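You operate a simulated robot arm through the tools that you are given. There is no shell and no other tool.

You are at the controls of a simulated robot arm. One attempt, no reset.

## Task
Teach the orange sensor the 30 mm range on the tester.
Fine: seat it with the tester off; it stays in the socket, target slider at the mark, tester off again.

It is judged by the outcome, as a careful person would: the job done as asked, and still so three seconds after it is handed in. It fails if anything else is knocked over, pushed out of place, dropped, spilled or broken.

## Robot
A 6-joint arm with a two-finger parallel gripper, fixed in place. Base frame: the origin is on the floor under the middle of its stand, x ahead of it, y to its left, z up; the work surface is at about z = 780. Readings come in mm, rad, newtons and seconds.
With the tool pointing down near the work surface it reaches from about 240 to 640 mm from the base axis. Its first joint turns from -1.152 to 1.152 rad. Payload 2.7 kg.
Tool frame: the origin (TCP) lies between the finger pads and is the grasp point; the fingertips stand 23 mm ahead of it; z points along the fingers, y is the line along which they close. Largest opening 94 mm; finger width 38, thickness 10; the body of the gripper, 54 by 96 mm, starts 39 mm behind the TCP.
Orientation is that of the tool frame in the base frame, as a unit quaternion [w, x, y, z]. With the fingers straight down and closing along the base's y, the tool's x points along the base's -x, its y along +y and its z along -z.

## Interface
- The arm moves only by the tool step_arm. Its argument "moves" is a list of rows, each an object of numbers (a shift or turn left out is 0, a gripper value left out holds the last): "fingers": the opening in per cent of the stroke, from 0 (shut) to 100 (fully open); "tx", "ty", "tz": the shift along the tool's x, y, z in mm; "rx", "ry", "rz": the turn, a rotation vector about the tool's x, y, z in rad. In form: [{"fingers": .., "tx": .., "ty": .., "tz": .., "rx": .., "ry": .., "rz": ..}, ...]. A call has 1 to 20 rows; each row shifts and turns the commanded pose from where the row before left it, along the tool's axes as they then stand. Rows are played at 5 a second. More than 50 mm and 0.15 rad between two rows, or a gripper value outside its range, and nothing of the call is played. Where a pose cannot be reached the arm comes as near as it can. A force on the tool above 40 N (or 10 N above the force at the start of the call, whichever is more), or a blocked arm, ends the call early, and 0.2 s more pass. The fingers move at their own pace (about 45 mm/s each) and stop on an object; they squeeze with about 27 N. The grip force told is the motor's: it shows also when the fingers shut on nothing. Time passes only in rows, and 0.2 s behind the last, so rows that do not move let the fingers close. The reply holds the time, the measured pose of the TCP, the force on the tool along the base axes, the opening and the grip force, in the units named above and with some noise, with the torque about the TCP (base axes, N m) and any sound that the robot's microphone picked up.
- Cameras (640 x 400 px; columns grow to the right, rows downward): "scene" is fixed at [78.1, -434.4, 1401.1]; the picture's right is [0.75, -0.66, 0.00], its down [-0.39, -0.45, -0.81] and it looks along [0.53, 0.61, -0.59] (base axes); focal length 340 px, centre (320, 200). "wrist" rides on the gripper at [86, 16, -74] in the tool frame; the picture's right is [-0.18, 0.98, 0.00], its down [-0.58, -0.11, -0.81] and it looks along [-0.79, -0.15, 0.59] (tool axes); focal length 243 px, centre (320, 200).
- grab_frame(camera): a new picture of that camera. It takes no simulated time.
- point_at(camera, pixels): there is no depth. For up to 12 entries [column, row, z] of the newest picture of that camera ("zoom" is the newest enlarged one), the place [x, y] in the base frame at which the ray of that pixel passes the height z, good to about 3 mm. It takes no simulated time.
- enlarge(camera, box): a new picture of the part [left, top, right, bottom] of that camera's present view, enlarged. It takes no simulated time.
- close_job(): hands the job in; it is judged then, once.

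Unless the task says otherwise, let go and move clear before handing in.

The tools are called after "Request:" as a command line: name --argument value ..., lists and objects as JSON in quotes. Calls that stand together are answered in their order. step_arm: Moves the arm, as the interface text tells. Its arguments: {"type":"object","properties":{"moves":{"type":"array","items":{"type":"object","properties":{"fingers":{"type":"number"},"tx":{"type":"number"},"ty":{"type":"number"},"tz":{"type":"number"},"rx":{"type":"number"},"ry":{"type":"number"},"rz":{"type":"number"}}}}},"required":["moves"]} The other tools are called the same way: grab_frame (camera) takes a picture; point_at (camera, pixels) gives the place at which the rays of pixels pass given heights; enlarge (camera, box) takes an enlarged picture of a part of a camera's view; close_job () hands the job in.

At the start:

```text
clock: 0.0
tool_pos: [341.3, 17.2, 1133.1]
tool_rot: [0.0, 0.001, 1.0, 0.0]
wrist_force: [0.0, -0.2, 0.9]
wrist_torque: [-0.01, -0.01, 0.0]
width: 94.0
grasp_force: 0.0
```

scene: 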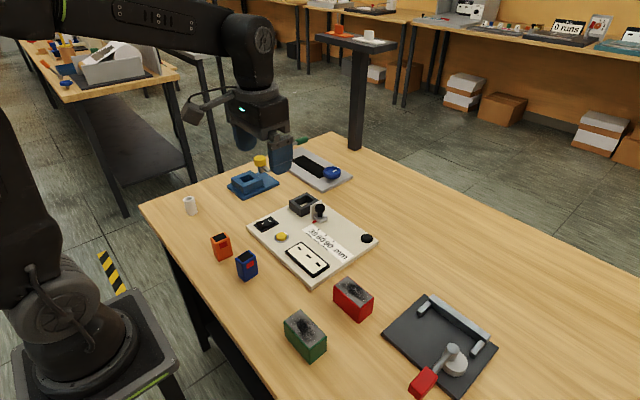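
wrist: 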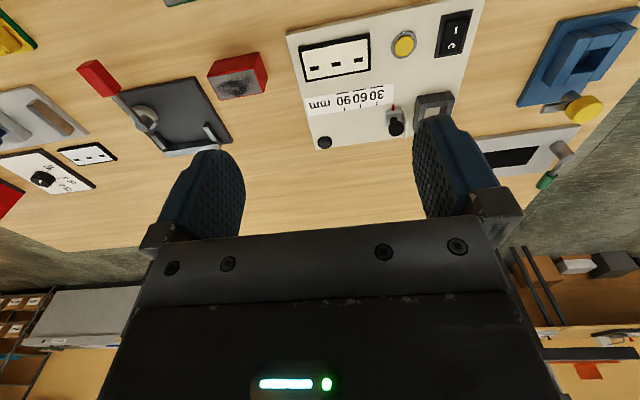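

The scene shows an orange block near (221,247), and a white tester board around (312,240) with a socket at (303,204), slider near (318,212), yellow button (281,237) and rocker switch (266,224). I'll enlarge these for detail.

Request:
enlarge --camera "scene" --box '[230, 180, 390, 290]'

Request:
enlarge --camera "scene" --box '[180, 180, 280, 290]'

Request:
enlarge --camera "wrist" --box '[270, 0, 510, 160]'

```text
3.64 times, centred on (310, 235) of scene
```

zoom: 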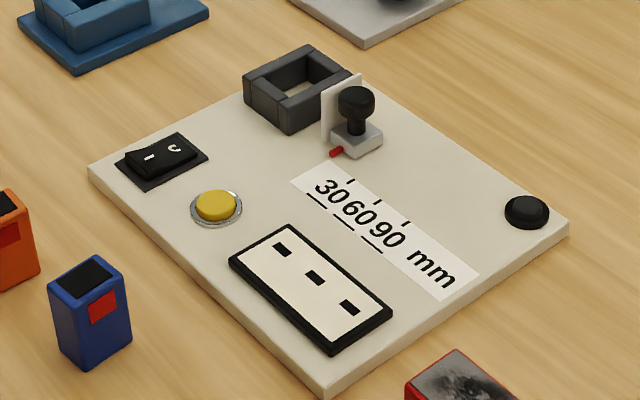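

```text
3.64 times, centred on (230, 235) of scene
```

zoom: 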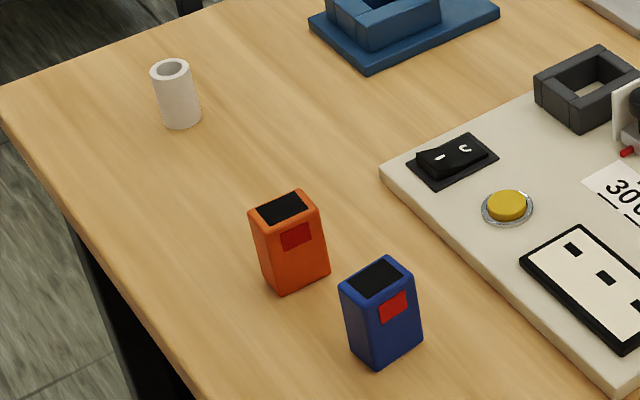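

```text
2.50 times, centred on (390, 80) of wrist
```

zoom: 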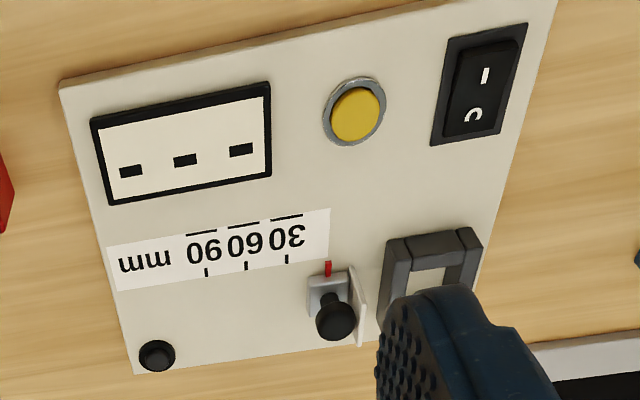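

The tester has rocker switch (I/O), yellow teach button, three-field display, 30/60/90 scale and a slider with red pointer. I need more detail on the rocker's state, and base coordinates of the parts.

Request:
enlarge --camera "scene" --box '[250, 210, 298, 245]'

Request:
enlarge --camera "scene" --box '[282, 184, 340, 230]'

Request:
point_at --camera "scene" --pixels '[[247, 228, 790], [311, 283, 780], [377, 240, 790], [266, 224, 800], [281, 237, 800], [303, 200, 810], [318, 215, 800], [221, 237, 830], [225, 261, 780], [246, 256, 830], [367, 238, 795]]'

```text
11.43 times, centred on (274, 228) of scene
```

zoom: 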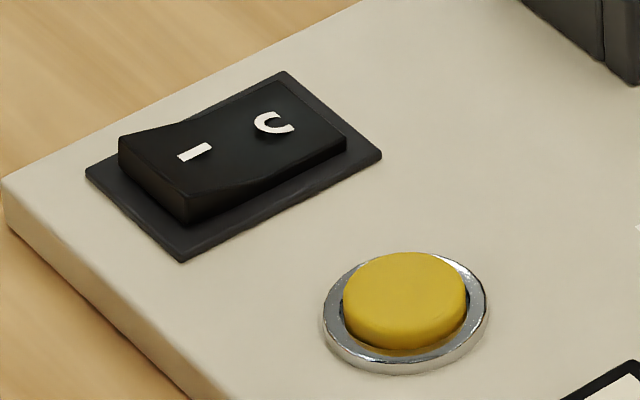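

```text
8.70 times, centred on (311, 207) of scene
```

zoom: 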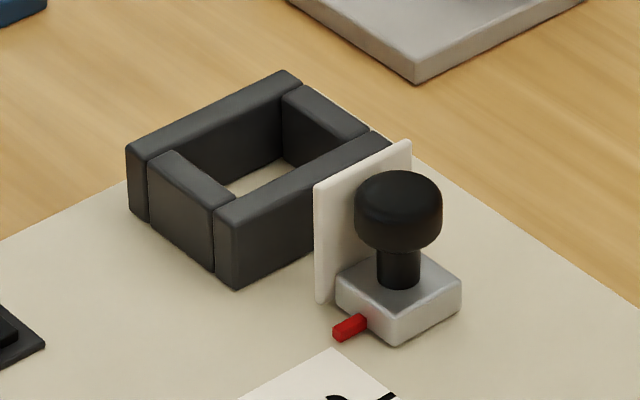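

```text
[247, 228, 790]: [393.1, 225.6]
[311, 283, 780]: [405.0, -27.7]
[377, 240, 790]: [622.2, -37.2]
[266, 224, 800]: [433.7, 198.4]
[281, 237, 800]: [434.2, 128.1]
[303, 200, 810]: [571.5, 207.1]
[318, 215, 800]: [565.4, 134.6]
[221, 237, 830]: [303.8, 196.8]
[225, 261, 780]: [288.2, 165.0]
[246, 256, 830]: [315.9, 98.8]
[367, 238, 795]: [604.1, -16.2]
```

The rocker's I side stands proud and the O side is pressed, so the tester is off, and the slider pointer sits just short of the 30 mark. I'll move the wrist camera nearer to the tester for a better look.

Request:
step_arm --moves '[{"tx": 8, "ty": 20, "tz": 36}, {"tx": 8, "ty": 20, "tz": 36}, {"tx": 8, "ty": 20, "tz": 36}, {"tx": 8, "ty": 20, "tz": 36}, {"tx": 8, "ty": 20, "tz": 36}, {}]'

Request:
grab_frame --camera "wrist"

Request:
grab_frame --camera "scene"

```text
clock: 1.4
tool_pos: [302.2, 116.9, 948.8]
tool_rot: [0.0, -0.001, 1.0, 0.0]
wrist_force: [-0.4, 0.1, -0.3]
wrist_torque: [-0.02, 0.03, -0.02]
width: 93.9
grasp_force: 0.1
```

```text
taken
```

wrist: 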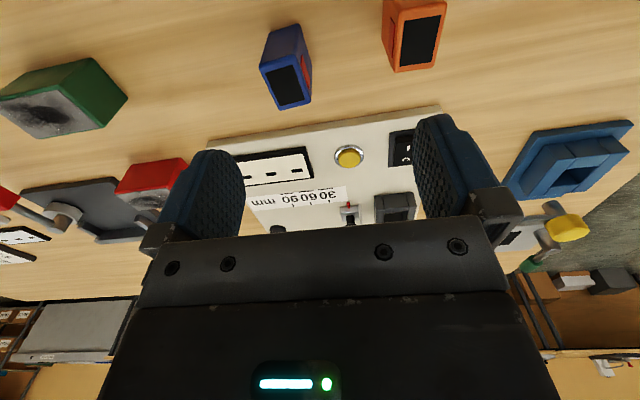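

```text
taken
```

scene: 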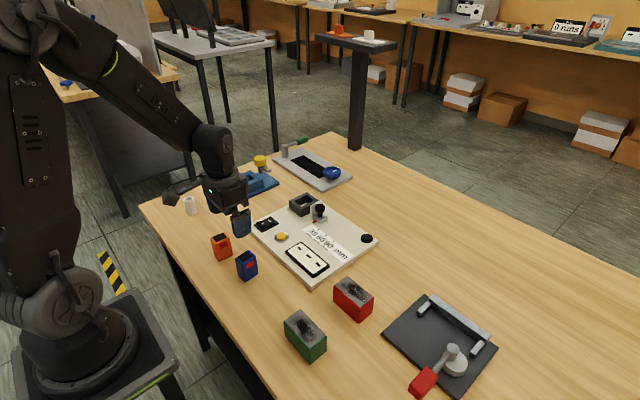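

The wrist view shows the sensors at top and the board between the fingers. I'll enlarge the sensor tops and the socket/slider area for details.

Request:
enlarge --camera "wrist" --box '[240, 0, 460, 120]'

Request:
enlarge --camera "wrist" --box '[240, 110, 440, 235]'

Request:
enlarge --camera "scene" --box '[200, 225, 270, 290]'

```text
2.91 times, centred on (350, 60) of wrist
```

zoom: 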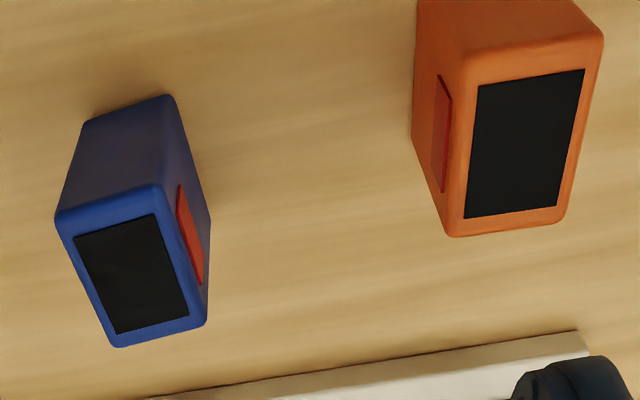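

```text
3.20 times, centred on (340, 172) of wrist
```

zoom: 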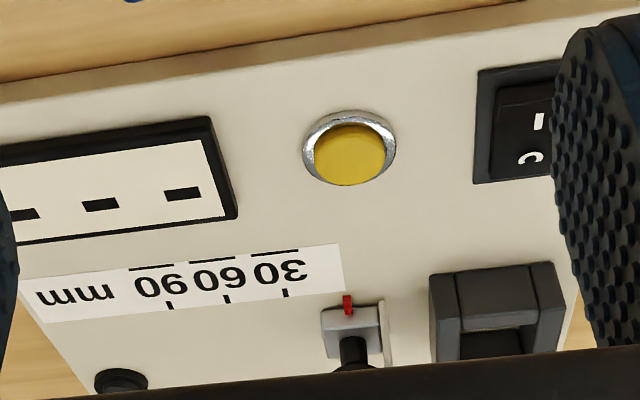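

```text
6.15 times, centred on (235, 258) of scene
```

zoom: 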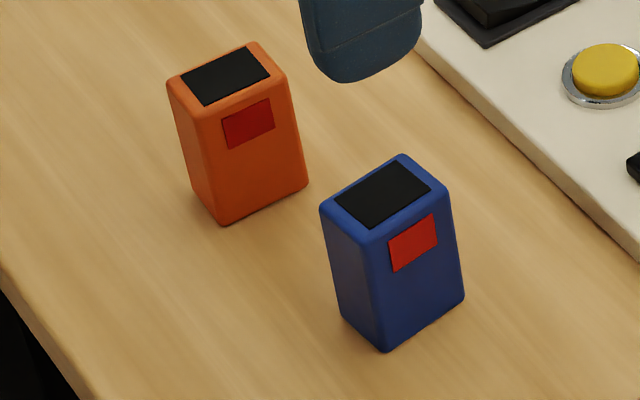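

The orange sensor's red window faces roughly -y (left in the wrist view), which matches the socket-to-target direction. I'll now measure the sensor, socket, and board corners.

Request:
point_at --camera "zoom" --pixels '[[222, 223, 780], [307, 187, 780], [192, 190, 780], [207, 117, 820], [207, 117, 830], [207, 117, 840], [287, 75, 830], [287, 75, 840], [168, 84, 830], [168, 84, 840], [255, 43, 830], [255, 43, 840]]'

Request:
enlarge --camera "scene" --box '[276, 182, 346, 228]'

```text
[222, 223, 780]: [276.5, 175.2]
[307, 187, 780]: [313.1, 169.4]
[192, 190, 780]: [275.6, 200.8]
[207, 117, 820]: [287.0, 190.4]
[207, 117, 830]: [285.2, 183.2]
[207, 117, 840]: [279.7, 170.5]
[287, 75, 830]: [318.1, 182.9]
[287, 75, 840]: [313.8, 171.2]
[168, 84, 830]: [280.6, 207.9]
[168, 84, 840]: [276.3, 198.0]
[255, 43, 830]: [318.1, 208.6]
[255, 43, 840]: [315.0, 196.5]
```

```text
8.70 times, centred on (311, 205) of scene
```

zoom: 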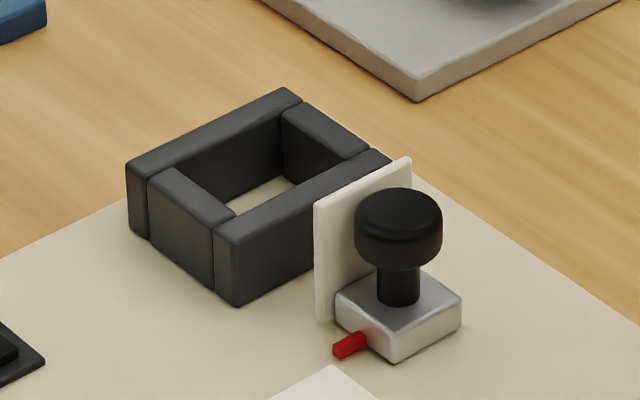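

The orange sensor is about 38 × 27 mm and ~58 mm tall, centred near (296, 185). I'll measure the socket and the board's thickness next.

Request:
point_at --camera "zoom" --pixels '[[237, 306, 792], [130, 230, 792], [216, 228, 810], [216, 228, 815], [128, 162, 810], [128, 162, 815], [285, 89, 815], [390, 158, 815], [234, 213, 815], [175, 165, 815], [283, 108, 815], [350, 160, 815]]'

Request:
enlarge --camera "scene" --box '[290, 260, 340, 292]'

```text
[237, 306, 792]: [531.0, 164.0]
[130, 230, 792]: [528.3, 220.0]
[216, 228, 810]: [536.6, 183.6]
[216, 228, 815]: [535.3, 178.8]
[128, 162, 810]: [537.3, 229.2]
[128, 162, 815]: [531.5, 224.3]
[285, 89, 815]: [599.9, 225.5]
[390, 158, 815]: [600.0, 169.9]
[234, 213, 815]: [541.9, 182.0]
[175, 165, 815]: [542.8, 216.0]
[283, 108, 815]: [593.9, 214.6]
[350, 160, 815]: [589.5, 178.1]
```

```text
12.50 times, centred on (315, 276) of scene
```

zoom: 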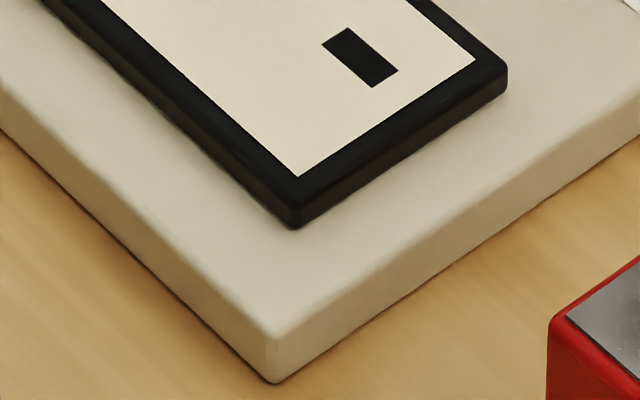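

The socket is about 70 × 57 mm outside with top near z 816, and the board top is near z 792. I'll move above the socket and tilt the wrist camera for a steeper look.

Request:
step_arm --moves '[{"tx": -38, "ty": 9}, {"tx": -38, "ty": 9}, {"tx": -38, "ty": 9}, {"tx": -38, "ty": 9}, {"tx": -38, "ty": 9}, {"tx": -38, "ty": 9}, {"ry": 0.14}, {"ry": 0.14}, {"ry": 0.14}, {}]'

Request:
grab_frame --camera "wrist"

```text
clock: 3.6
tool_pos: [529.4, 172.1, 951.5]
tool_rot: [-0.21, 0.0, 0.978, -0.001]
wrist_force: [0.6, 0.2, 0.8]
wrist_torque: [0.02, -0.04, 0.02]
width: 93.8
grasp_force: 0.1
```

```text
taken
```

wrist: 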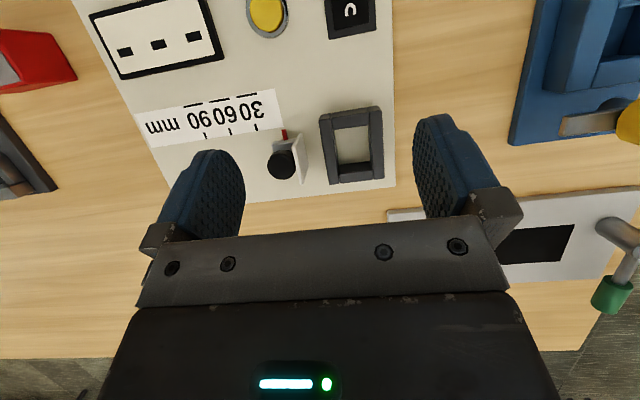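

The tilted view shows the socket at about (352,145) and the slider at (284,160). I'll enlarge and measure.

Request:
enlarge --camera "wrist" --box '[120, 80, 410, 215]'

Request:
enlarge --camera "wrist" --box '[240, 85, 400, 205]'

```text
2.21 times, centred on (265, 148) of wrist
```

zoom: 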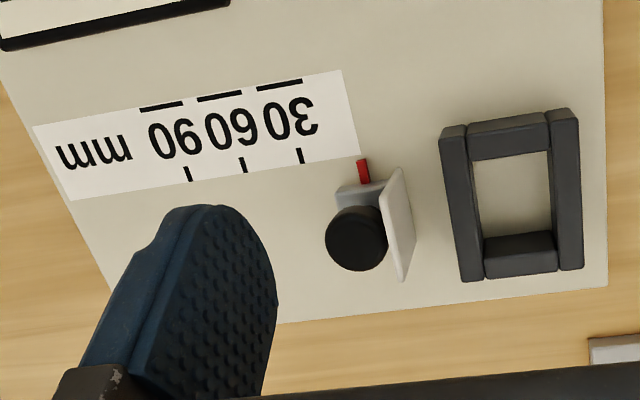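

```text
3.33 times, centred on (320, 145) of wrist
```

zoom: 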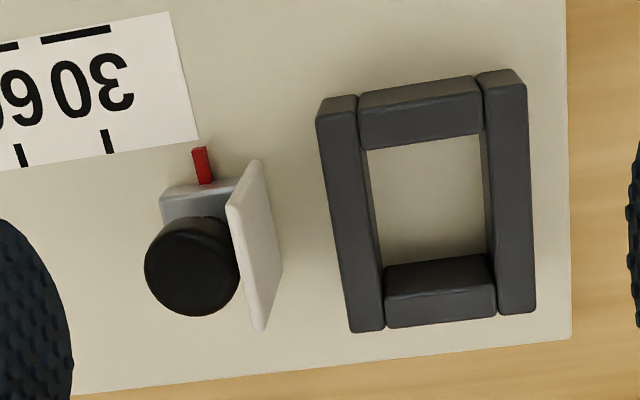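

This gives a clear near-overhead view. I'll zoom further into the socket and into the slider pointer for precise edges.

Request:
enlarge --camera "wrist" --box '[312, 98, 392, 190]'

Request:
enlarge --camera "wrist" --box '[240, 90, 320, 190]'

```text
4.35 times, centred on (352, 144) of wrist
```

zoom: 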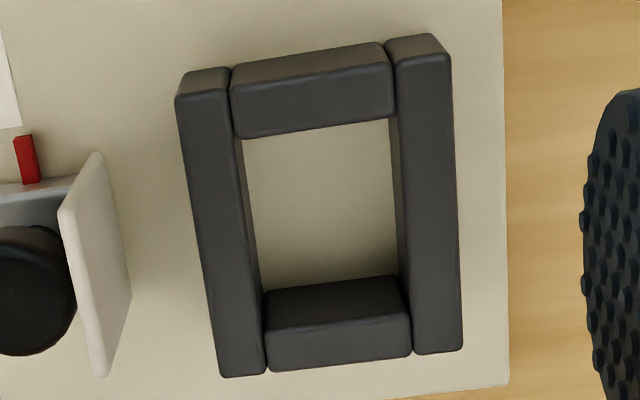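

```text
4.00 times, centred on (280, 140) of wrist
```

zoom: 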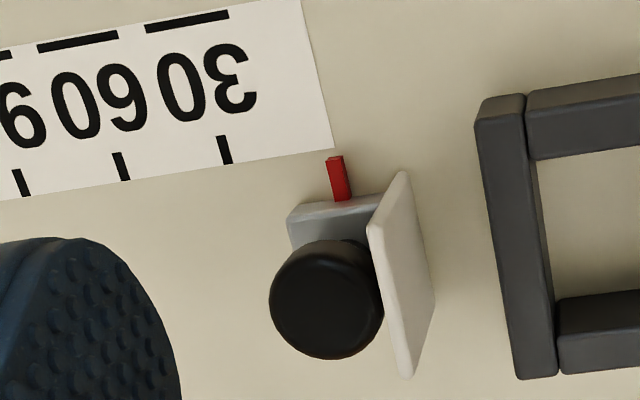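

I'll convert the key pixels (socket inner corners about (333,130),(369,125),(373,170),(339,173); pointer tip (284,129); ticks (256,127),(230,131),(205,135)) to base coordinates.

Request:
point_at --camera "wrist" --pixels '[[333.2, 129.8, 816], [369, 125.2, 816], [372.7, 169.8, 816], [338.9, 173.4, 816], [329.5, 184.7, 816], [384.9, 178, 816], [319.4, 120.3, 816], [381.9, 110.7, 816], [331.9, 113.2, 792], [366.5, 107.9, 792]]'

Request:
point_at --camera "wrist" --pixels '[[283.8, 129.3, 797], [285.8, 140, 797], [256.3, 127.5, 792], [230.5, 131.5, 792], [205, 135.5, 792], [254.5, 124, 792], [257.5, 130.8, 792], [281.5, 165, 830], [298, 133, 815], [304, 184, 815]]'

```text
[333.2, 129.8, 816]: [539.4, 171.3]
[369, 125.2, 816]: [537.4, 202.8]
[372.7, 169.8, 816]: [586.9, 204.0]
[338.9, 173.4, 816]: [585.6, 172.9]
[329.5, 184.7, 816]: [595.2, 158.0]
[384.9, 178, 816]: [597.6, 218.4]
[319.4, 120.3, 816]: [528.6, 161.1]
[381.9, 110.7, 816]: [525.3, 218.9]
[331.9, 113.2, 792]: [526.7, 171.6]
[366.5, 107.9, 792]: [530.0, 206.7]
```

```text
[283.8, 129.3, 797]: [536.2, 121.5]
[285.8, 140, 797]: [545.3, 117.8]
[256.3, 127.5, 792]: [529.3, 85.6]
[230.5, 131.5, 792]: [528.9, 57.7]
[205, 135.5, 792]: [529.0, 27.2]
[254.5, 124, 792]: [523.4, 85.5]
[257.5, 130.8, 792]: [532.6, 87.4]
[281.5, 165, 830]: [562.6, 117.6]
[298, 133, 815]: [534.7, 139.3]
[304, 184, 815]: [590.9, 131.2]
```

Ticks are at y ≈ 86, 57, 27, so the pointer (y ≈ 119) must travel about −33 mm; the socket opening is roughly x 538–586, y 172–203. Next I'll take the same steep look at the orange sensor.

Request:
step_arm --moves '[{"tx": 40, "tz": 17.8}, {"tx": 40, "tz": 17.8}, {"tx": 40, "tz": 17.8}, {"tx": 40, "tz": 17.8}, {"tx": 40, "tz": 17.8}, {"tx": 40, "tz": 17.8}, {}]'

Request:
grab_frame --camera "wrist"

```text
clock: 5.2
tool_pos: [267.9, 170.5, 952.9]
tool_rot: [-0.209, 0.001, 0.978, -0.001]
wrist_force: [-0.4, -0.2, 0.2]
wrist_torque: [-0.01, 0.01, -0.02]
width: 93.9
grasp_force: 0.1
```

```text
taken
```

wrist: 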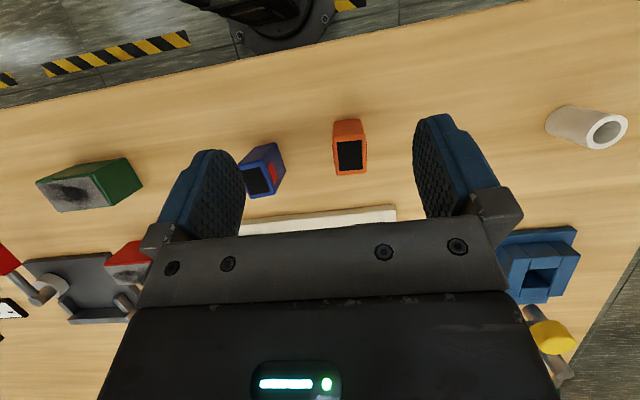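

Request:
enlarge --camera "wrist" --box '[230, 105, 390, 205]'

Request:
enlarge --camera "wrist" --box '[318, 108, 382, 186]'

```text
4.00 times, centred on (310, 155) of wrist
```

zoom: 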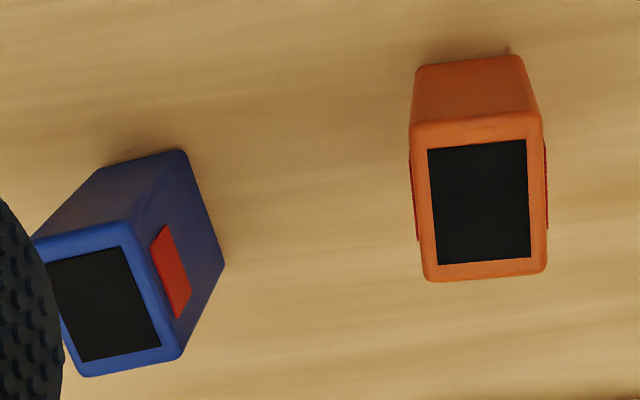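

```text
5.13 times, centred on (350, 147) of wrist
```

zoom: 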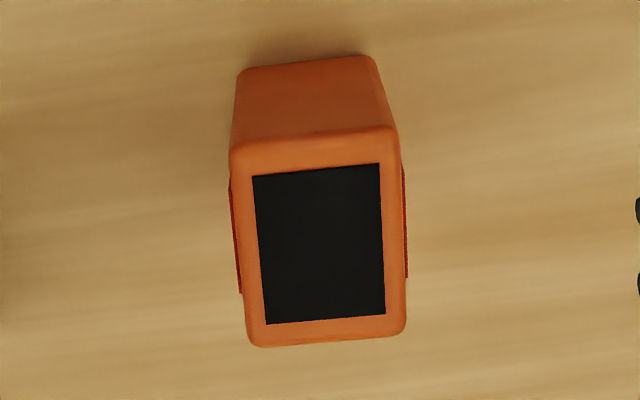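

Request:
point_at --camera "wrist" --pixels '[[332.5, 137.3, 840], [364.8, 133.4, 840], [367, 172.7, 840], [335.8, 175.7, 840], [334, 121.7, 780], [360.1, 119.1, 780], [332.5, 137.3, 835], [364.8, 133.4, 835], [367, 172.7, 835], [335.8, 175.7, 835]]'

```text
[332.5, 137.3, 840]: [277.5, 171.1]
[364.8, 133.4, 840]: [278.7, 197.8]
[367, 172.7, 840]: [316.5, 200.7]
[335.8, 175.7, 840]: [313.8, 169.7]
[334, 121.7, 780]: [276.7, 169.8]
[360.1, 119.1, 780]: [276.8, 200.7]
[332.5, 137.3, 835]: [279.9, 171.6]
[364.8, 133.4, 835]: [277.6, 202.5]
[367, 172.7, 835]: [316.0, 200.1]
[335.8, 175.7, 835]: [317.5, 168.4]
```

The orange sensor measures about 38 × 29 × 60 mm, centred near (296, 184.5) with almost no yaw; it fits the ~46 × 34 mm socket. I'll un-tilt and hover over it with the fingers partly open.

Request:
step_arm --moves '[{"ry": -0.14, "fingers": 65}, {"ry": -0.14}, {"ry": -0.14}, {"tx": -14, "ty": 7, "tz": 17}, {"tx": -14, "ty": 7, "tz": 18}, {"tz": 18}, {}]'

Request:
grab_frame --camera "wrist"

Request:
enlarge --camera "scene" --box '[180, 180, 280, 290]'

```text
clock: 6.8
tool_pos: [295.9, 186.8, 899.4]
tool_rot: [0.0, 0.0, 1.0, 0.0]
wrist_force: [-0.6, -0.3, -0.3]
wrist_torque: [0.0, -0.02, 0.01]
width: 61.1
grasp_force: 0.0
```

```text
taken
```

wrist: 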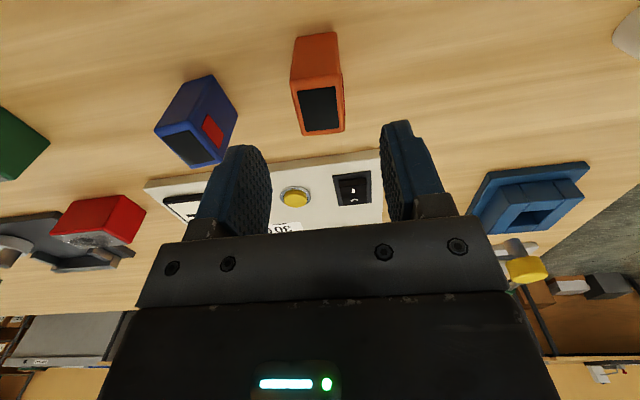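

```text
3.64 times, centred on (230, 235) of scene
```

zoom: 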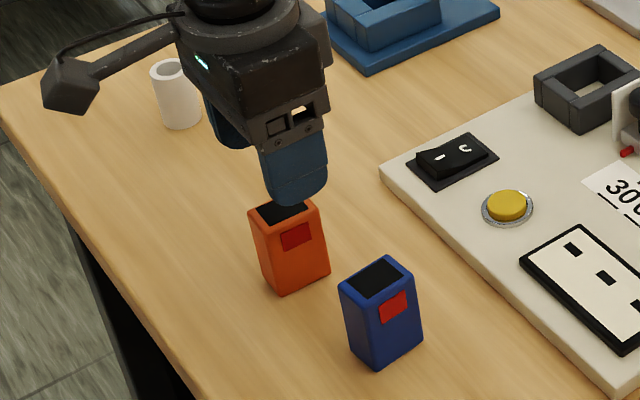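

The tool is over the orange sensor with 61 mm opening, blue sensor clear. I'll descend part way and check alignment.

Request:
step_arm --moves '[{"tz": 15}, {"tz": 15}, {}]'

Request:
grab_frame --camera "wrist"

Request:
enlarge --camera "scene" --box '[190, 190, 260, 280]'

```text
clock: 7.6
tool_pos: [294.6, 185.1, 869.2]
tool_rot: [0.0, 0.0, 1.0, 0.001]
wrist_force: [0.1, 0.3, 0.2]
wrist_torque: [0.0, -0.02, 0.0]
width: 61.0
grasp_force: 0.1
```

```text
taken
```

wrist: 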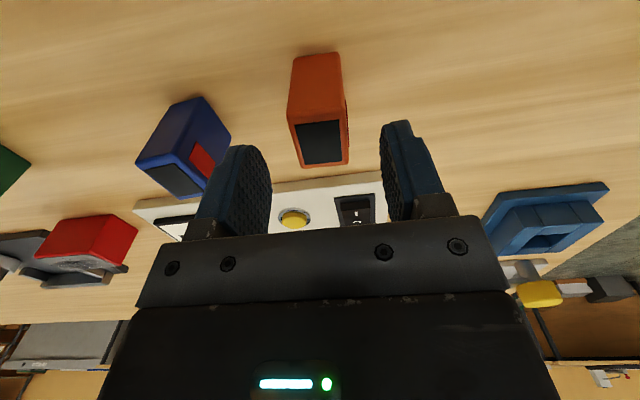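

```text
4.44 times, centred on (225, 235) of scene
```

zoom: 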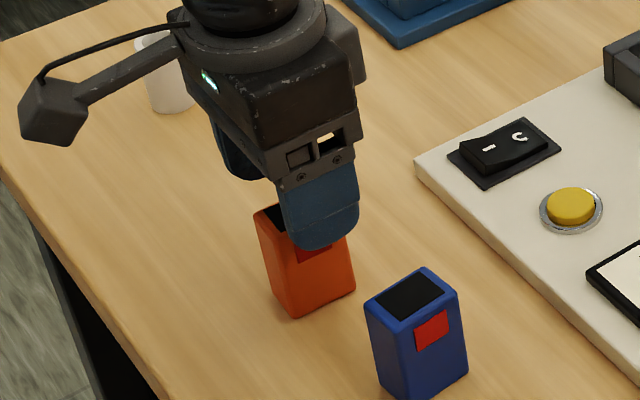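

The sensor sits between the fingers and the blue one is clear. I'll descend the remaining ~31 mm and close gently.

Request:
step_arm --moves '[{"tz": 15}, {"tz": 15}, {}, {"fingers": 20}, {}, {}, {}, {}]'

Request:
enlarge --camera "scene" --box '[190, 190, 260, 280]'

Request:
grab_frame --camera "wrist"

```text
clock: 9.4
tool_pos: [294.6, 184.3, 839.6]
tool_rot: [0.0, 0.0, 1.0, 0.0]
wrist_force: [-0.5, -0.2, 0.6]
wrist_torque: [0.0, -0.03, 0.0]
width: 29.4
grasp_force: 26.8
```

```text
4.44 times, centred on (225, 235) of scene
```

zoom: 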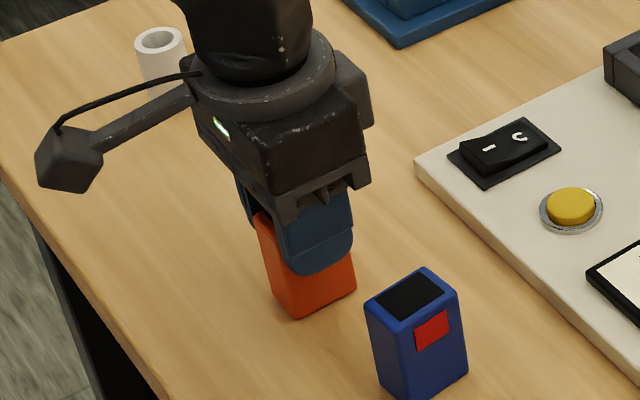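

```text
taken
```

wrist: 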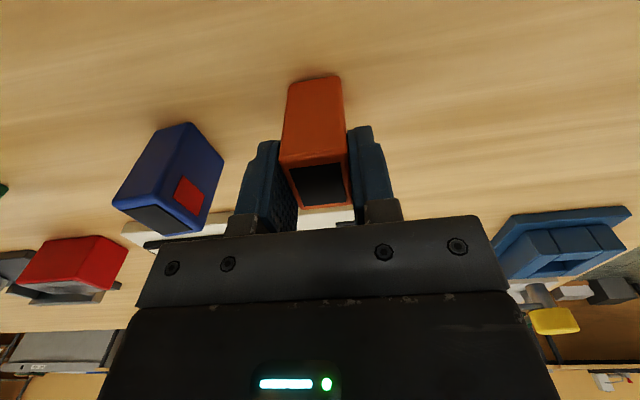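

The fingers closed at 29.4 mm with 26.8 N: sensor held. I'll lift it straight up, then carry it toward the socket at a safe height.

Request:
step_arm --moves '[{"tz": -10}, {"tz": -25}, {"tz": -30}, {"tz": -30}, {"tz": -15}, {}]'

Request:
grab_frame --camera "wrist"

Request:
enlarge --camera "scene" --box '[180, 140, 270, 260]'

```text
clock: 10.8
tool_pos: [294.7, 186.7, 950.6]
tool_rot: [0.0, 0.0, 1.0, 0.0]
wrist_force: [0.8, 0.2, -0.5]
wrist_torque: [-0.03, -0.01, -0.01]
width: 29.6
grasp_force: 27.1
```

```text
taken
```

wrist: 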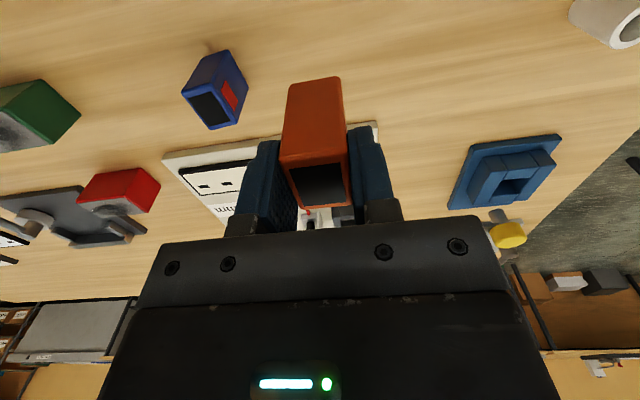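

```text
3.33 times, centred on (225, 200) of scene
```

zoom: 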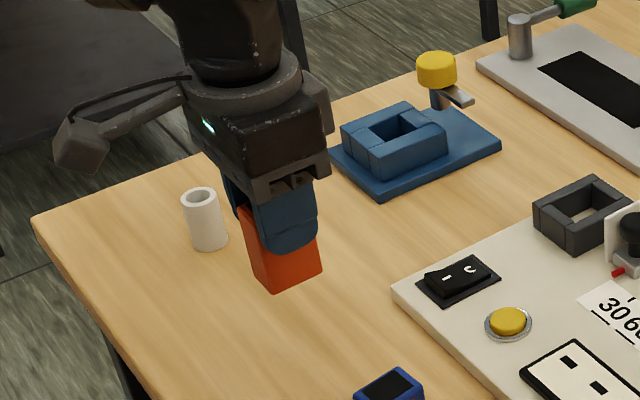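

The sensor is lifted cleanly. I'll carry it over the socket (about x 561, y 189) at the current height, then look.

Request:
step_arm --moves '[{"tx": -30}, {"tx": -45}, {"tx": -45}, {"tx": -45}, {"tx": -45}, {"tx": -35, "ty": 2}, {"tx": -21, "ty": 2}, {}, {}]'

Request:
grab_frame --camera "wrist"

Request:
enlarge --camera "scene" --box '[260, 130, 360, 230]'

```text
clock: 12.8
tool_pos: [561.8, 190.2, 948.9]
tool_rot: [0.0, 0.0, 1.0, 0.001]
wrist_force: [0.4, 1.1, -0.8]
wrist_torque: [0.02, 0.0, -0.01]
width: 29.1
grasp_force: 27.1
```

```text
taken
```

wrist: 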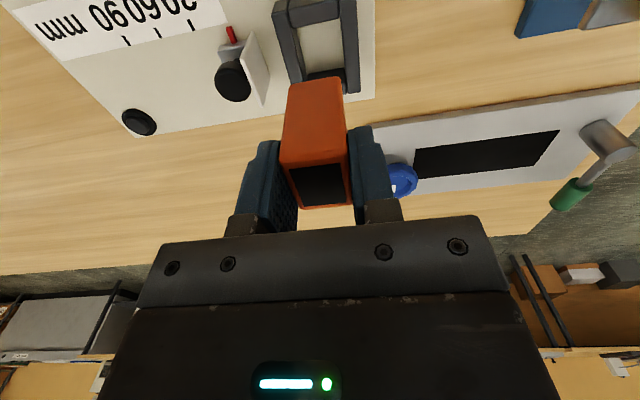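

```text
4.00 times, centred on (310, 180) of scene
```

zoom: 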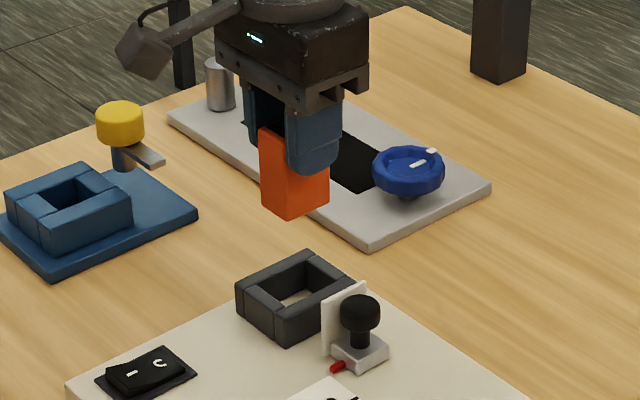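

The socket is visible above the sensor's bottom at about (318,45) in the wrist view. I'll enlarge for precise alignment.

Request:
enlarge --camera "wrist" --box '[255, 0, 395, 105]'

Request:
enlarge --camera "scene" --box '[290, 155, 350, 220]'

```text
3.81 times, centred on (325, 52) of wrist
```

zoom: 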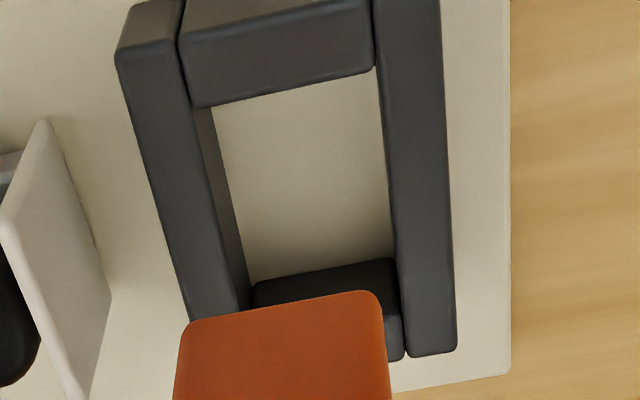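

```text
6.15 times, centred on (320, 188) of scene
```

zoom: 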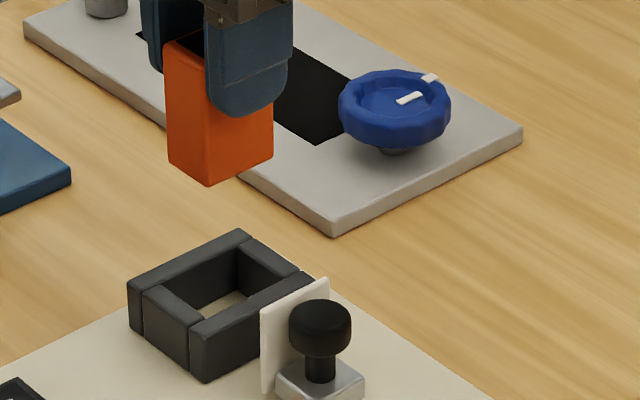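

Relative to the TCP the opening spans x −23…+23.5, y −17…+18, while the sensor spans about ±19, −15…+14.7: nearly centred. I'll nudge +0.7 mm in y and lower to just above the socket to recheck.

Request:
step_arm --moves '[{"tx": 0.5, "ty": 0.8}, {"tz": 20}, {"tz": 20}, {"tz": 15}, {}]'

Request:
enlarge --camera "wrist" --box '[235, 0, 395, 120]'

Request:
enlarge --camera "scene" --box '[280, 155, 350, 220]'

```text
clock: 14.0
tool_pos: [560.8, 189.3, 894.7]
tool_rot: [0.0, 0.0, 1.0, 0.0]
wrist_force: [-0.6, -0.2, 0.4]
wrist_torque: [0.0, 0.01, 0.0]
width: 29.1
grasp_force: 26.7
```

```text
3.33 times, centred on (315, 60) of wrist
```

zoom: 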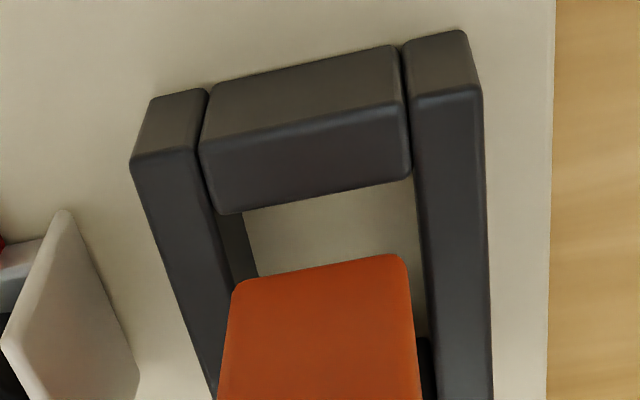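

```text
6.15 times, centred on (315, 188) of scene
```

zoom: 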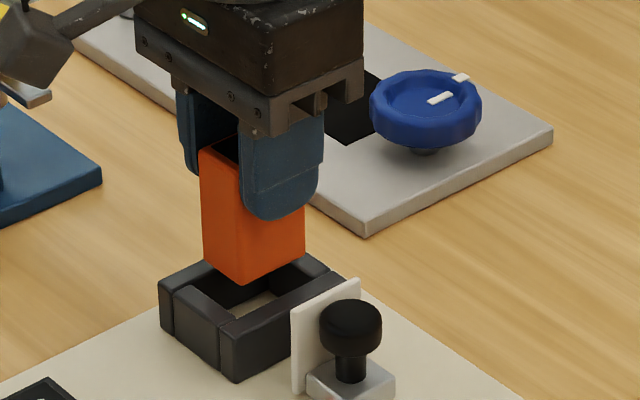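

Opening now spans y −17.3…+17.3 around the TCP with the sensor at ±15, well centred. I'll lower it into the socket gently.

Request:
step_arm --moves '[{"tz": 10}, {"tz": 10}, {"tz": 8}, {"tz": 5}, {"tz": 4}, {"tz": 2}, {}]'

Request:
enlarge --camera "scene" --box '[280, 155, 350, 220]'

Request:
enlarge --camera "wrist" --box '[215, 30, 415, 155]'

```text
clock: 15.6
tool_pos: [561.3, 190.1, 855.4]
tool_rot: [0.0, 0.0, 1.0, 0.0]
wrist_force: [0.6, 0.3, -0.4]
wrist_torque: [0.0, 0.02, 0.01]
width: 29.4
grasp_force: 27.3
```

```text
6.15 times, centred on (315, 188) of scene
```

zoom: 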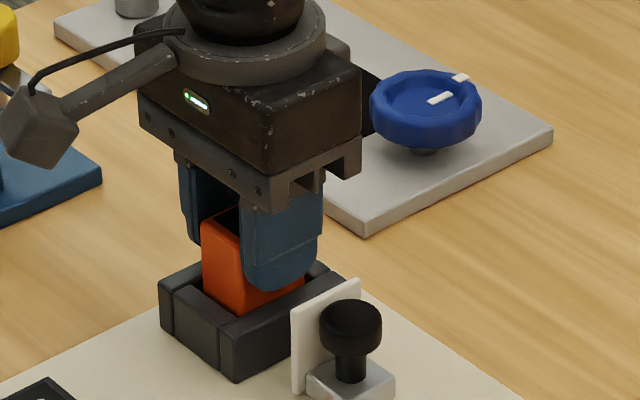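

```text
3.20 times, centred on (315, 92) of wrist
```

zoom: 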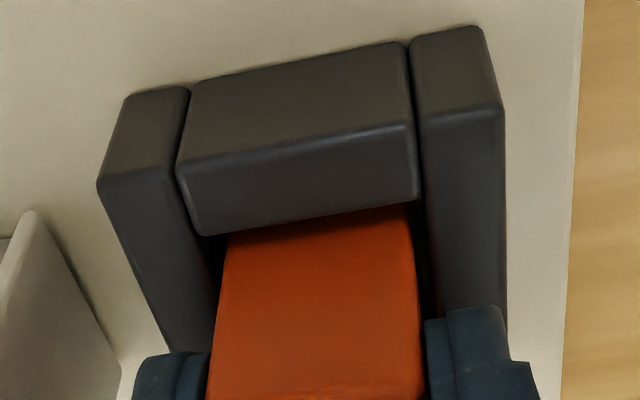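

The sensor is inside the socket without touching anything (forces near zero). I'll creep down to find the floor.

Request:
step_arm --moves '[{"tz": 1}, {"tz": 1}, {"tz": 1}, {}]'

```text
clock: 16.6
tool_pos: [561.9, 190.7, 854.3]
tool_rot: [0.002, 0.0, 1.0, 0.0]
wrist_force: [-5.9, -0.5, 21.0]
wrist_torque: [-0.03, 0.42, 0.0]
width: 29.4
grasp_force: 26.5
```

Contact: 21 N upward at z ≈ 854, consistent with the sensor on the socket floor. I'll check the view before releasing.

Request:
enlarge --camera "scene" --box '[285, 170, 345, 220]'

Request:
enlarge --camera "wrist" --box '[215, 30, 415, 155]'

```text
8.00 times, centred on (315, 195) of scene
```

zoom: 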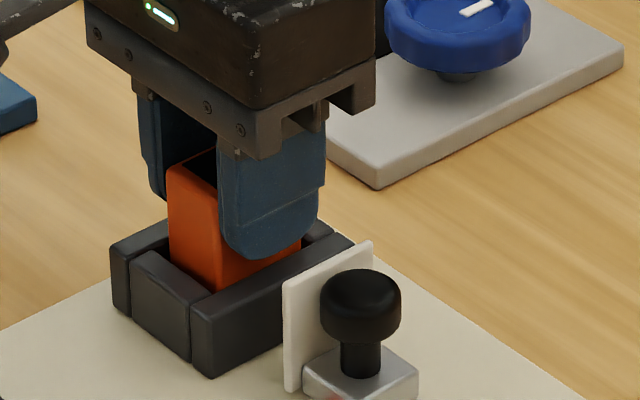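

```text
3.20 times, centred on (315, 92) of wrist
```

zoom: 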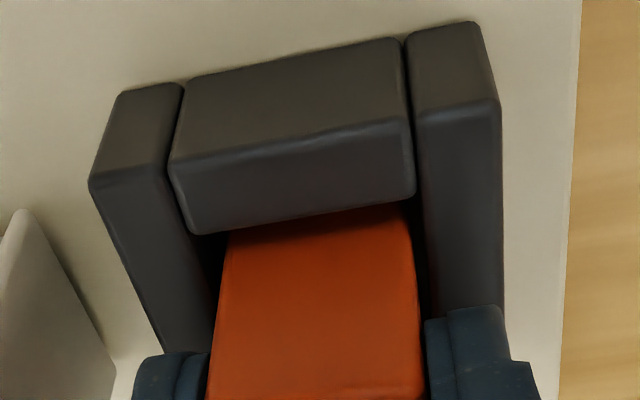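

Contact force acts near the sensor's middle, so it is resting on the floor. I'll relieve the pressure, open the fingers moderately, and lift clear.

Request:
step_arm --moves '[{"tz": -1.2}, {"fingers": 45}, {}, {}, {}]'

Request:
enlarge --camera "scene" --box '[285, 170, 345, 220]'

```text
clock: 17.8
tool_pos: [560.8, 190.5, 852.8]
tool_rot: [0.0, 0.0, 1.0, 0.0]
wrist_force: [-0.7, -0.5, 0.0]
wrist_torque: [-0.02, 0.0, 0.01]
width: 42.4
grasp_force: 0.0
```

```text
8.00 times, centred on (315, 195) of scene
```

zoom: 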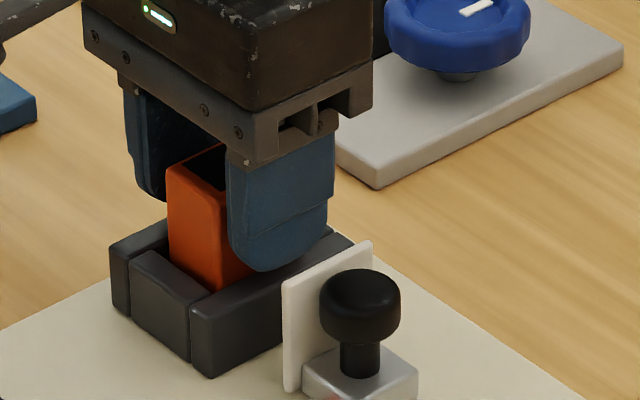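

The fingers are open (42 mm) and the sensor stands upright in the socket. I'll lift straight up and inspect.

Request:
step_arm --moves '[{"tz": -15}, {"tz": -25}, {"tz": -30}, {"tz": -30}, {}]'

Request:
enlarge --camera "scene" --box '[275, 165, 355, 230]'

Request:
grab_frame --camera "wrist"

```text
clock: 19.0
tool_pos: [560.5, 188.8, 954.0]
tool_rot: [0.001, 0.0, 1.0, 0.0]
wrist_force: [0.2, 0.4, -0.8]
wrist_torque: [-0.01, 0.02, 0.01]
width: 42.2
grasp_force: 0.0
```

```text
6.15 times, centred on (315, 198) of scene
```

zoom: 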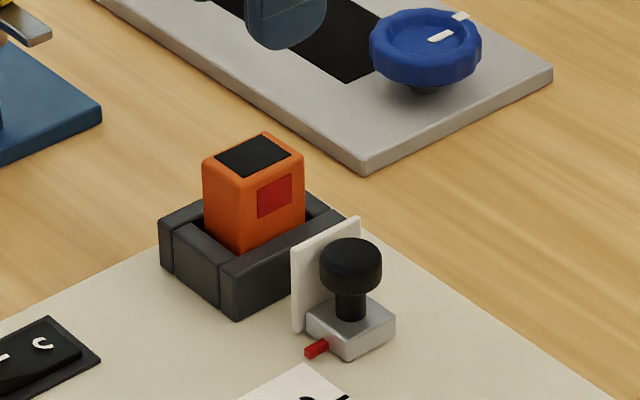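

```text
taken
```

wrist: 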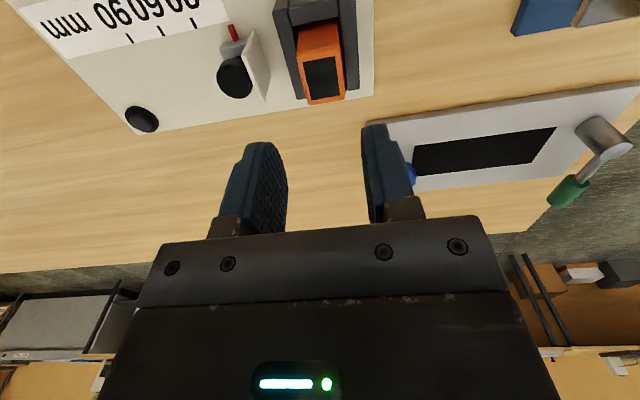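

The sensor is standing seated in the socket with its window toward the target plate. Now I'll study the slider knob and plate geometry.

Request:
enlarge --camera "wrist" --box '[160, 0, 350, 115]'

Request:
enlarge --camera "scene" --box '[300, 190, 345, 230]'

```text
3.37 times, centred on (255, 58) of wrist
```

zoom: 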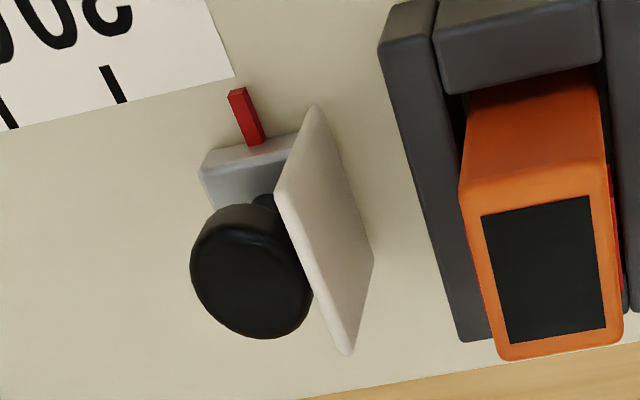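

```text
10.00 times, centred on (322, 210) of scene
```

zoom: 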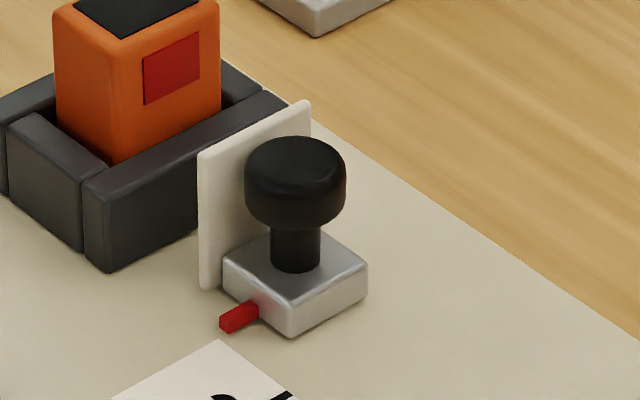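

The knob cap is ~27 mm wide, z ≈ 825–839, right beside the plate (top z ≈ 837). I'll move to y ≈ 112 and turn the gripper −90° so the fingers close along x, staying clear of the plate.

Request:
step_arm --moves '[{"ty": -39, "fingers": 60}, {"ty": -39}, {"rz": -0.1428}, {"rz": -0.1428}, {"rz": -0.1428}, {"rz": -0.1428}, {"rz": -0.1428}, {"rz": -0.1428}, {"rz": -0.1428}, {"rz": -0.1428}, {"rz": -0.1428}, {"rz": -0.1428}, {"rz": -0.1428}, {}, {}]'

Request:
grab_frame --camera "wrist"

Request:
grab_frame --camera "scene"

```text
clock: 22.2
tool_pos: [560.1, 113.4, 953.7]
tool_rot: [0.0, 0.707, -0.707, 0.0]
wrist_force: [0.1, 0.0, -0.9]
wrist_torque: [0.04, 0.0, 0.0]
width: 56.4
grasp_force: 0.0
```

```text
taken
```

wrist: 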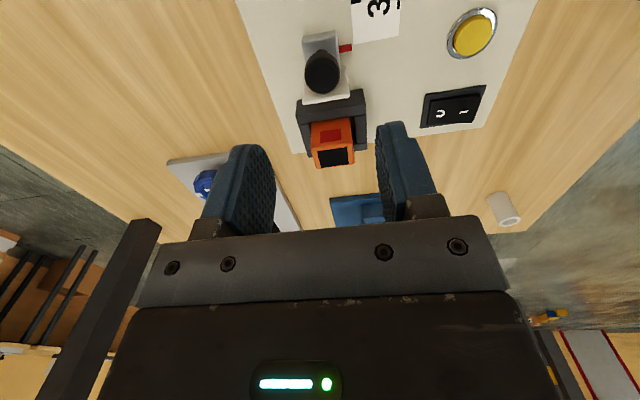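

```text
taken
```

scene: 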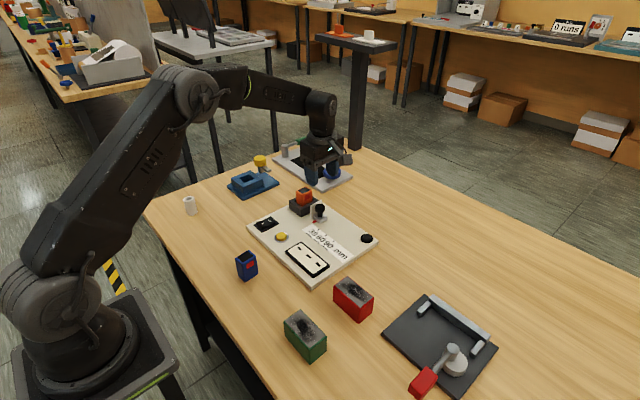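

The tool is rotated; knob appears at (322,72) in the wrist view. I'll enlarge to centre on it.

Request:
enlarge --camera "wrist" --box '[250, 0, 420, 110]'

```text
3.64 times, centred on (335, 55) of wrist
```

zoom: 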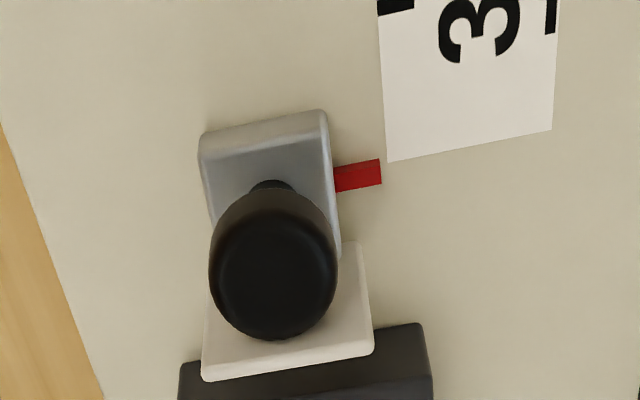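

Knob centre is at TCP + (0, 7) mm and the plate's near face about 25 mm away, so the fingers (±19 mm) clear it. I'll descend around the knob in two stages.

Request:
step_arm --moves '[{"tz": 30}, {"tz": 30}, {"tz": 20}, {}]'

Request:
grab_frame --camera "wrist"

Request:
enlarge --camera "scene" --box '[275, 150, 375, 240]'

```text
clock: 23.2
tool_pos: [559.1, 113.4, 872.8]
tool_rot: [0.0, 0.707, -0.707, 0.0]
wrist_force: [0.0, 0.9, -0.5]
wrist_torque: [0.01, -0.01, 0.02]
width: 56.4
grasp_force: 0.0
```

```text
taken
```

wrist: 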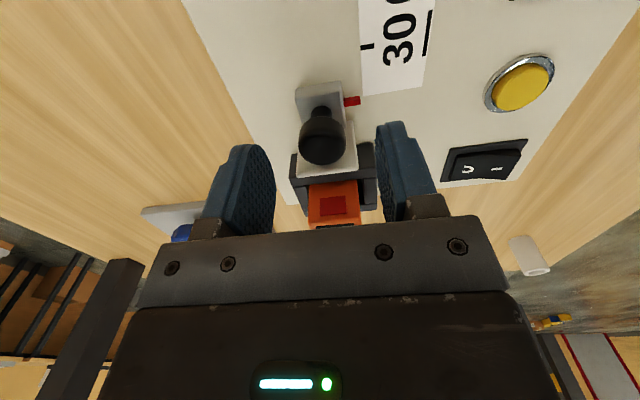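

```text
4.44 times, centred on (325, 195) of scene
```

zoom: 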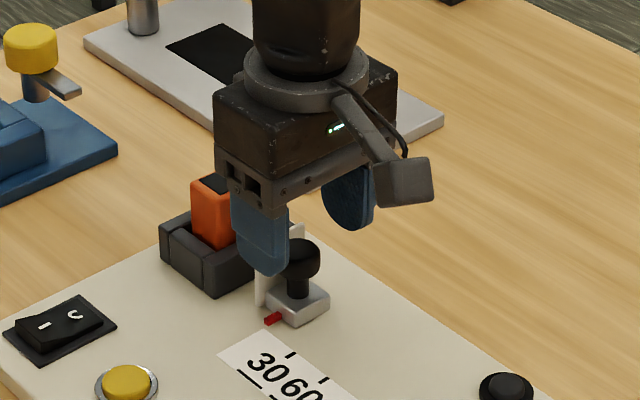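

Now the pointer (352,101) and 30 tick (367,46) are both visible. I'll enlarge to measure the needed travel.

Request:
enlarge --camera "wrist" --box '[285, 20, 445, 120]'

Request:
enlarge --camera "wrist" --box '[240, 70, 420, 220]'

```text
4.00 times, centred on (365, 70) of wrist
```

zoom: 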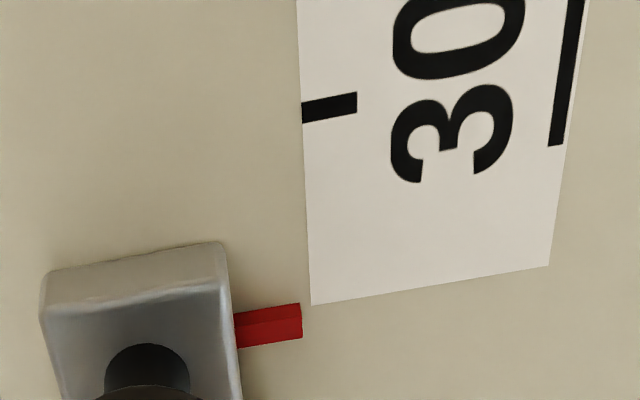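

```text
2.67 times, centred on (330, 145) of wrist
```

zoom: 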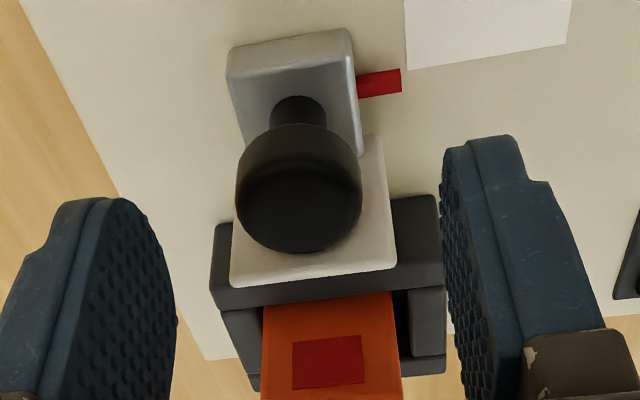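

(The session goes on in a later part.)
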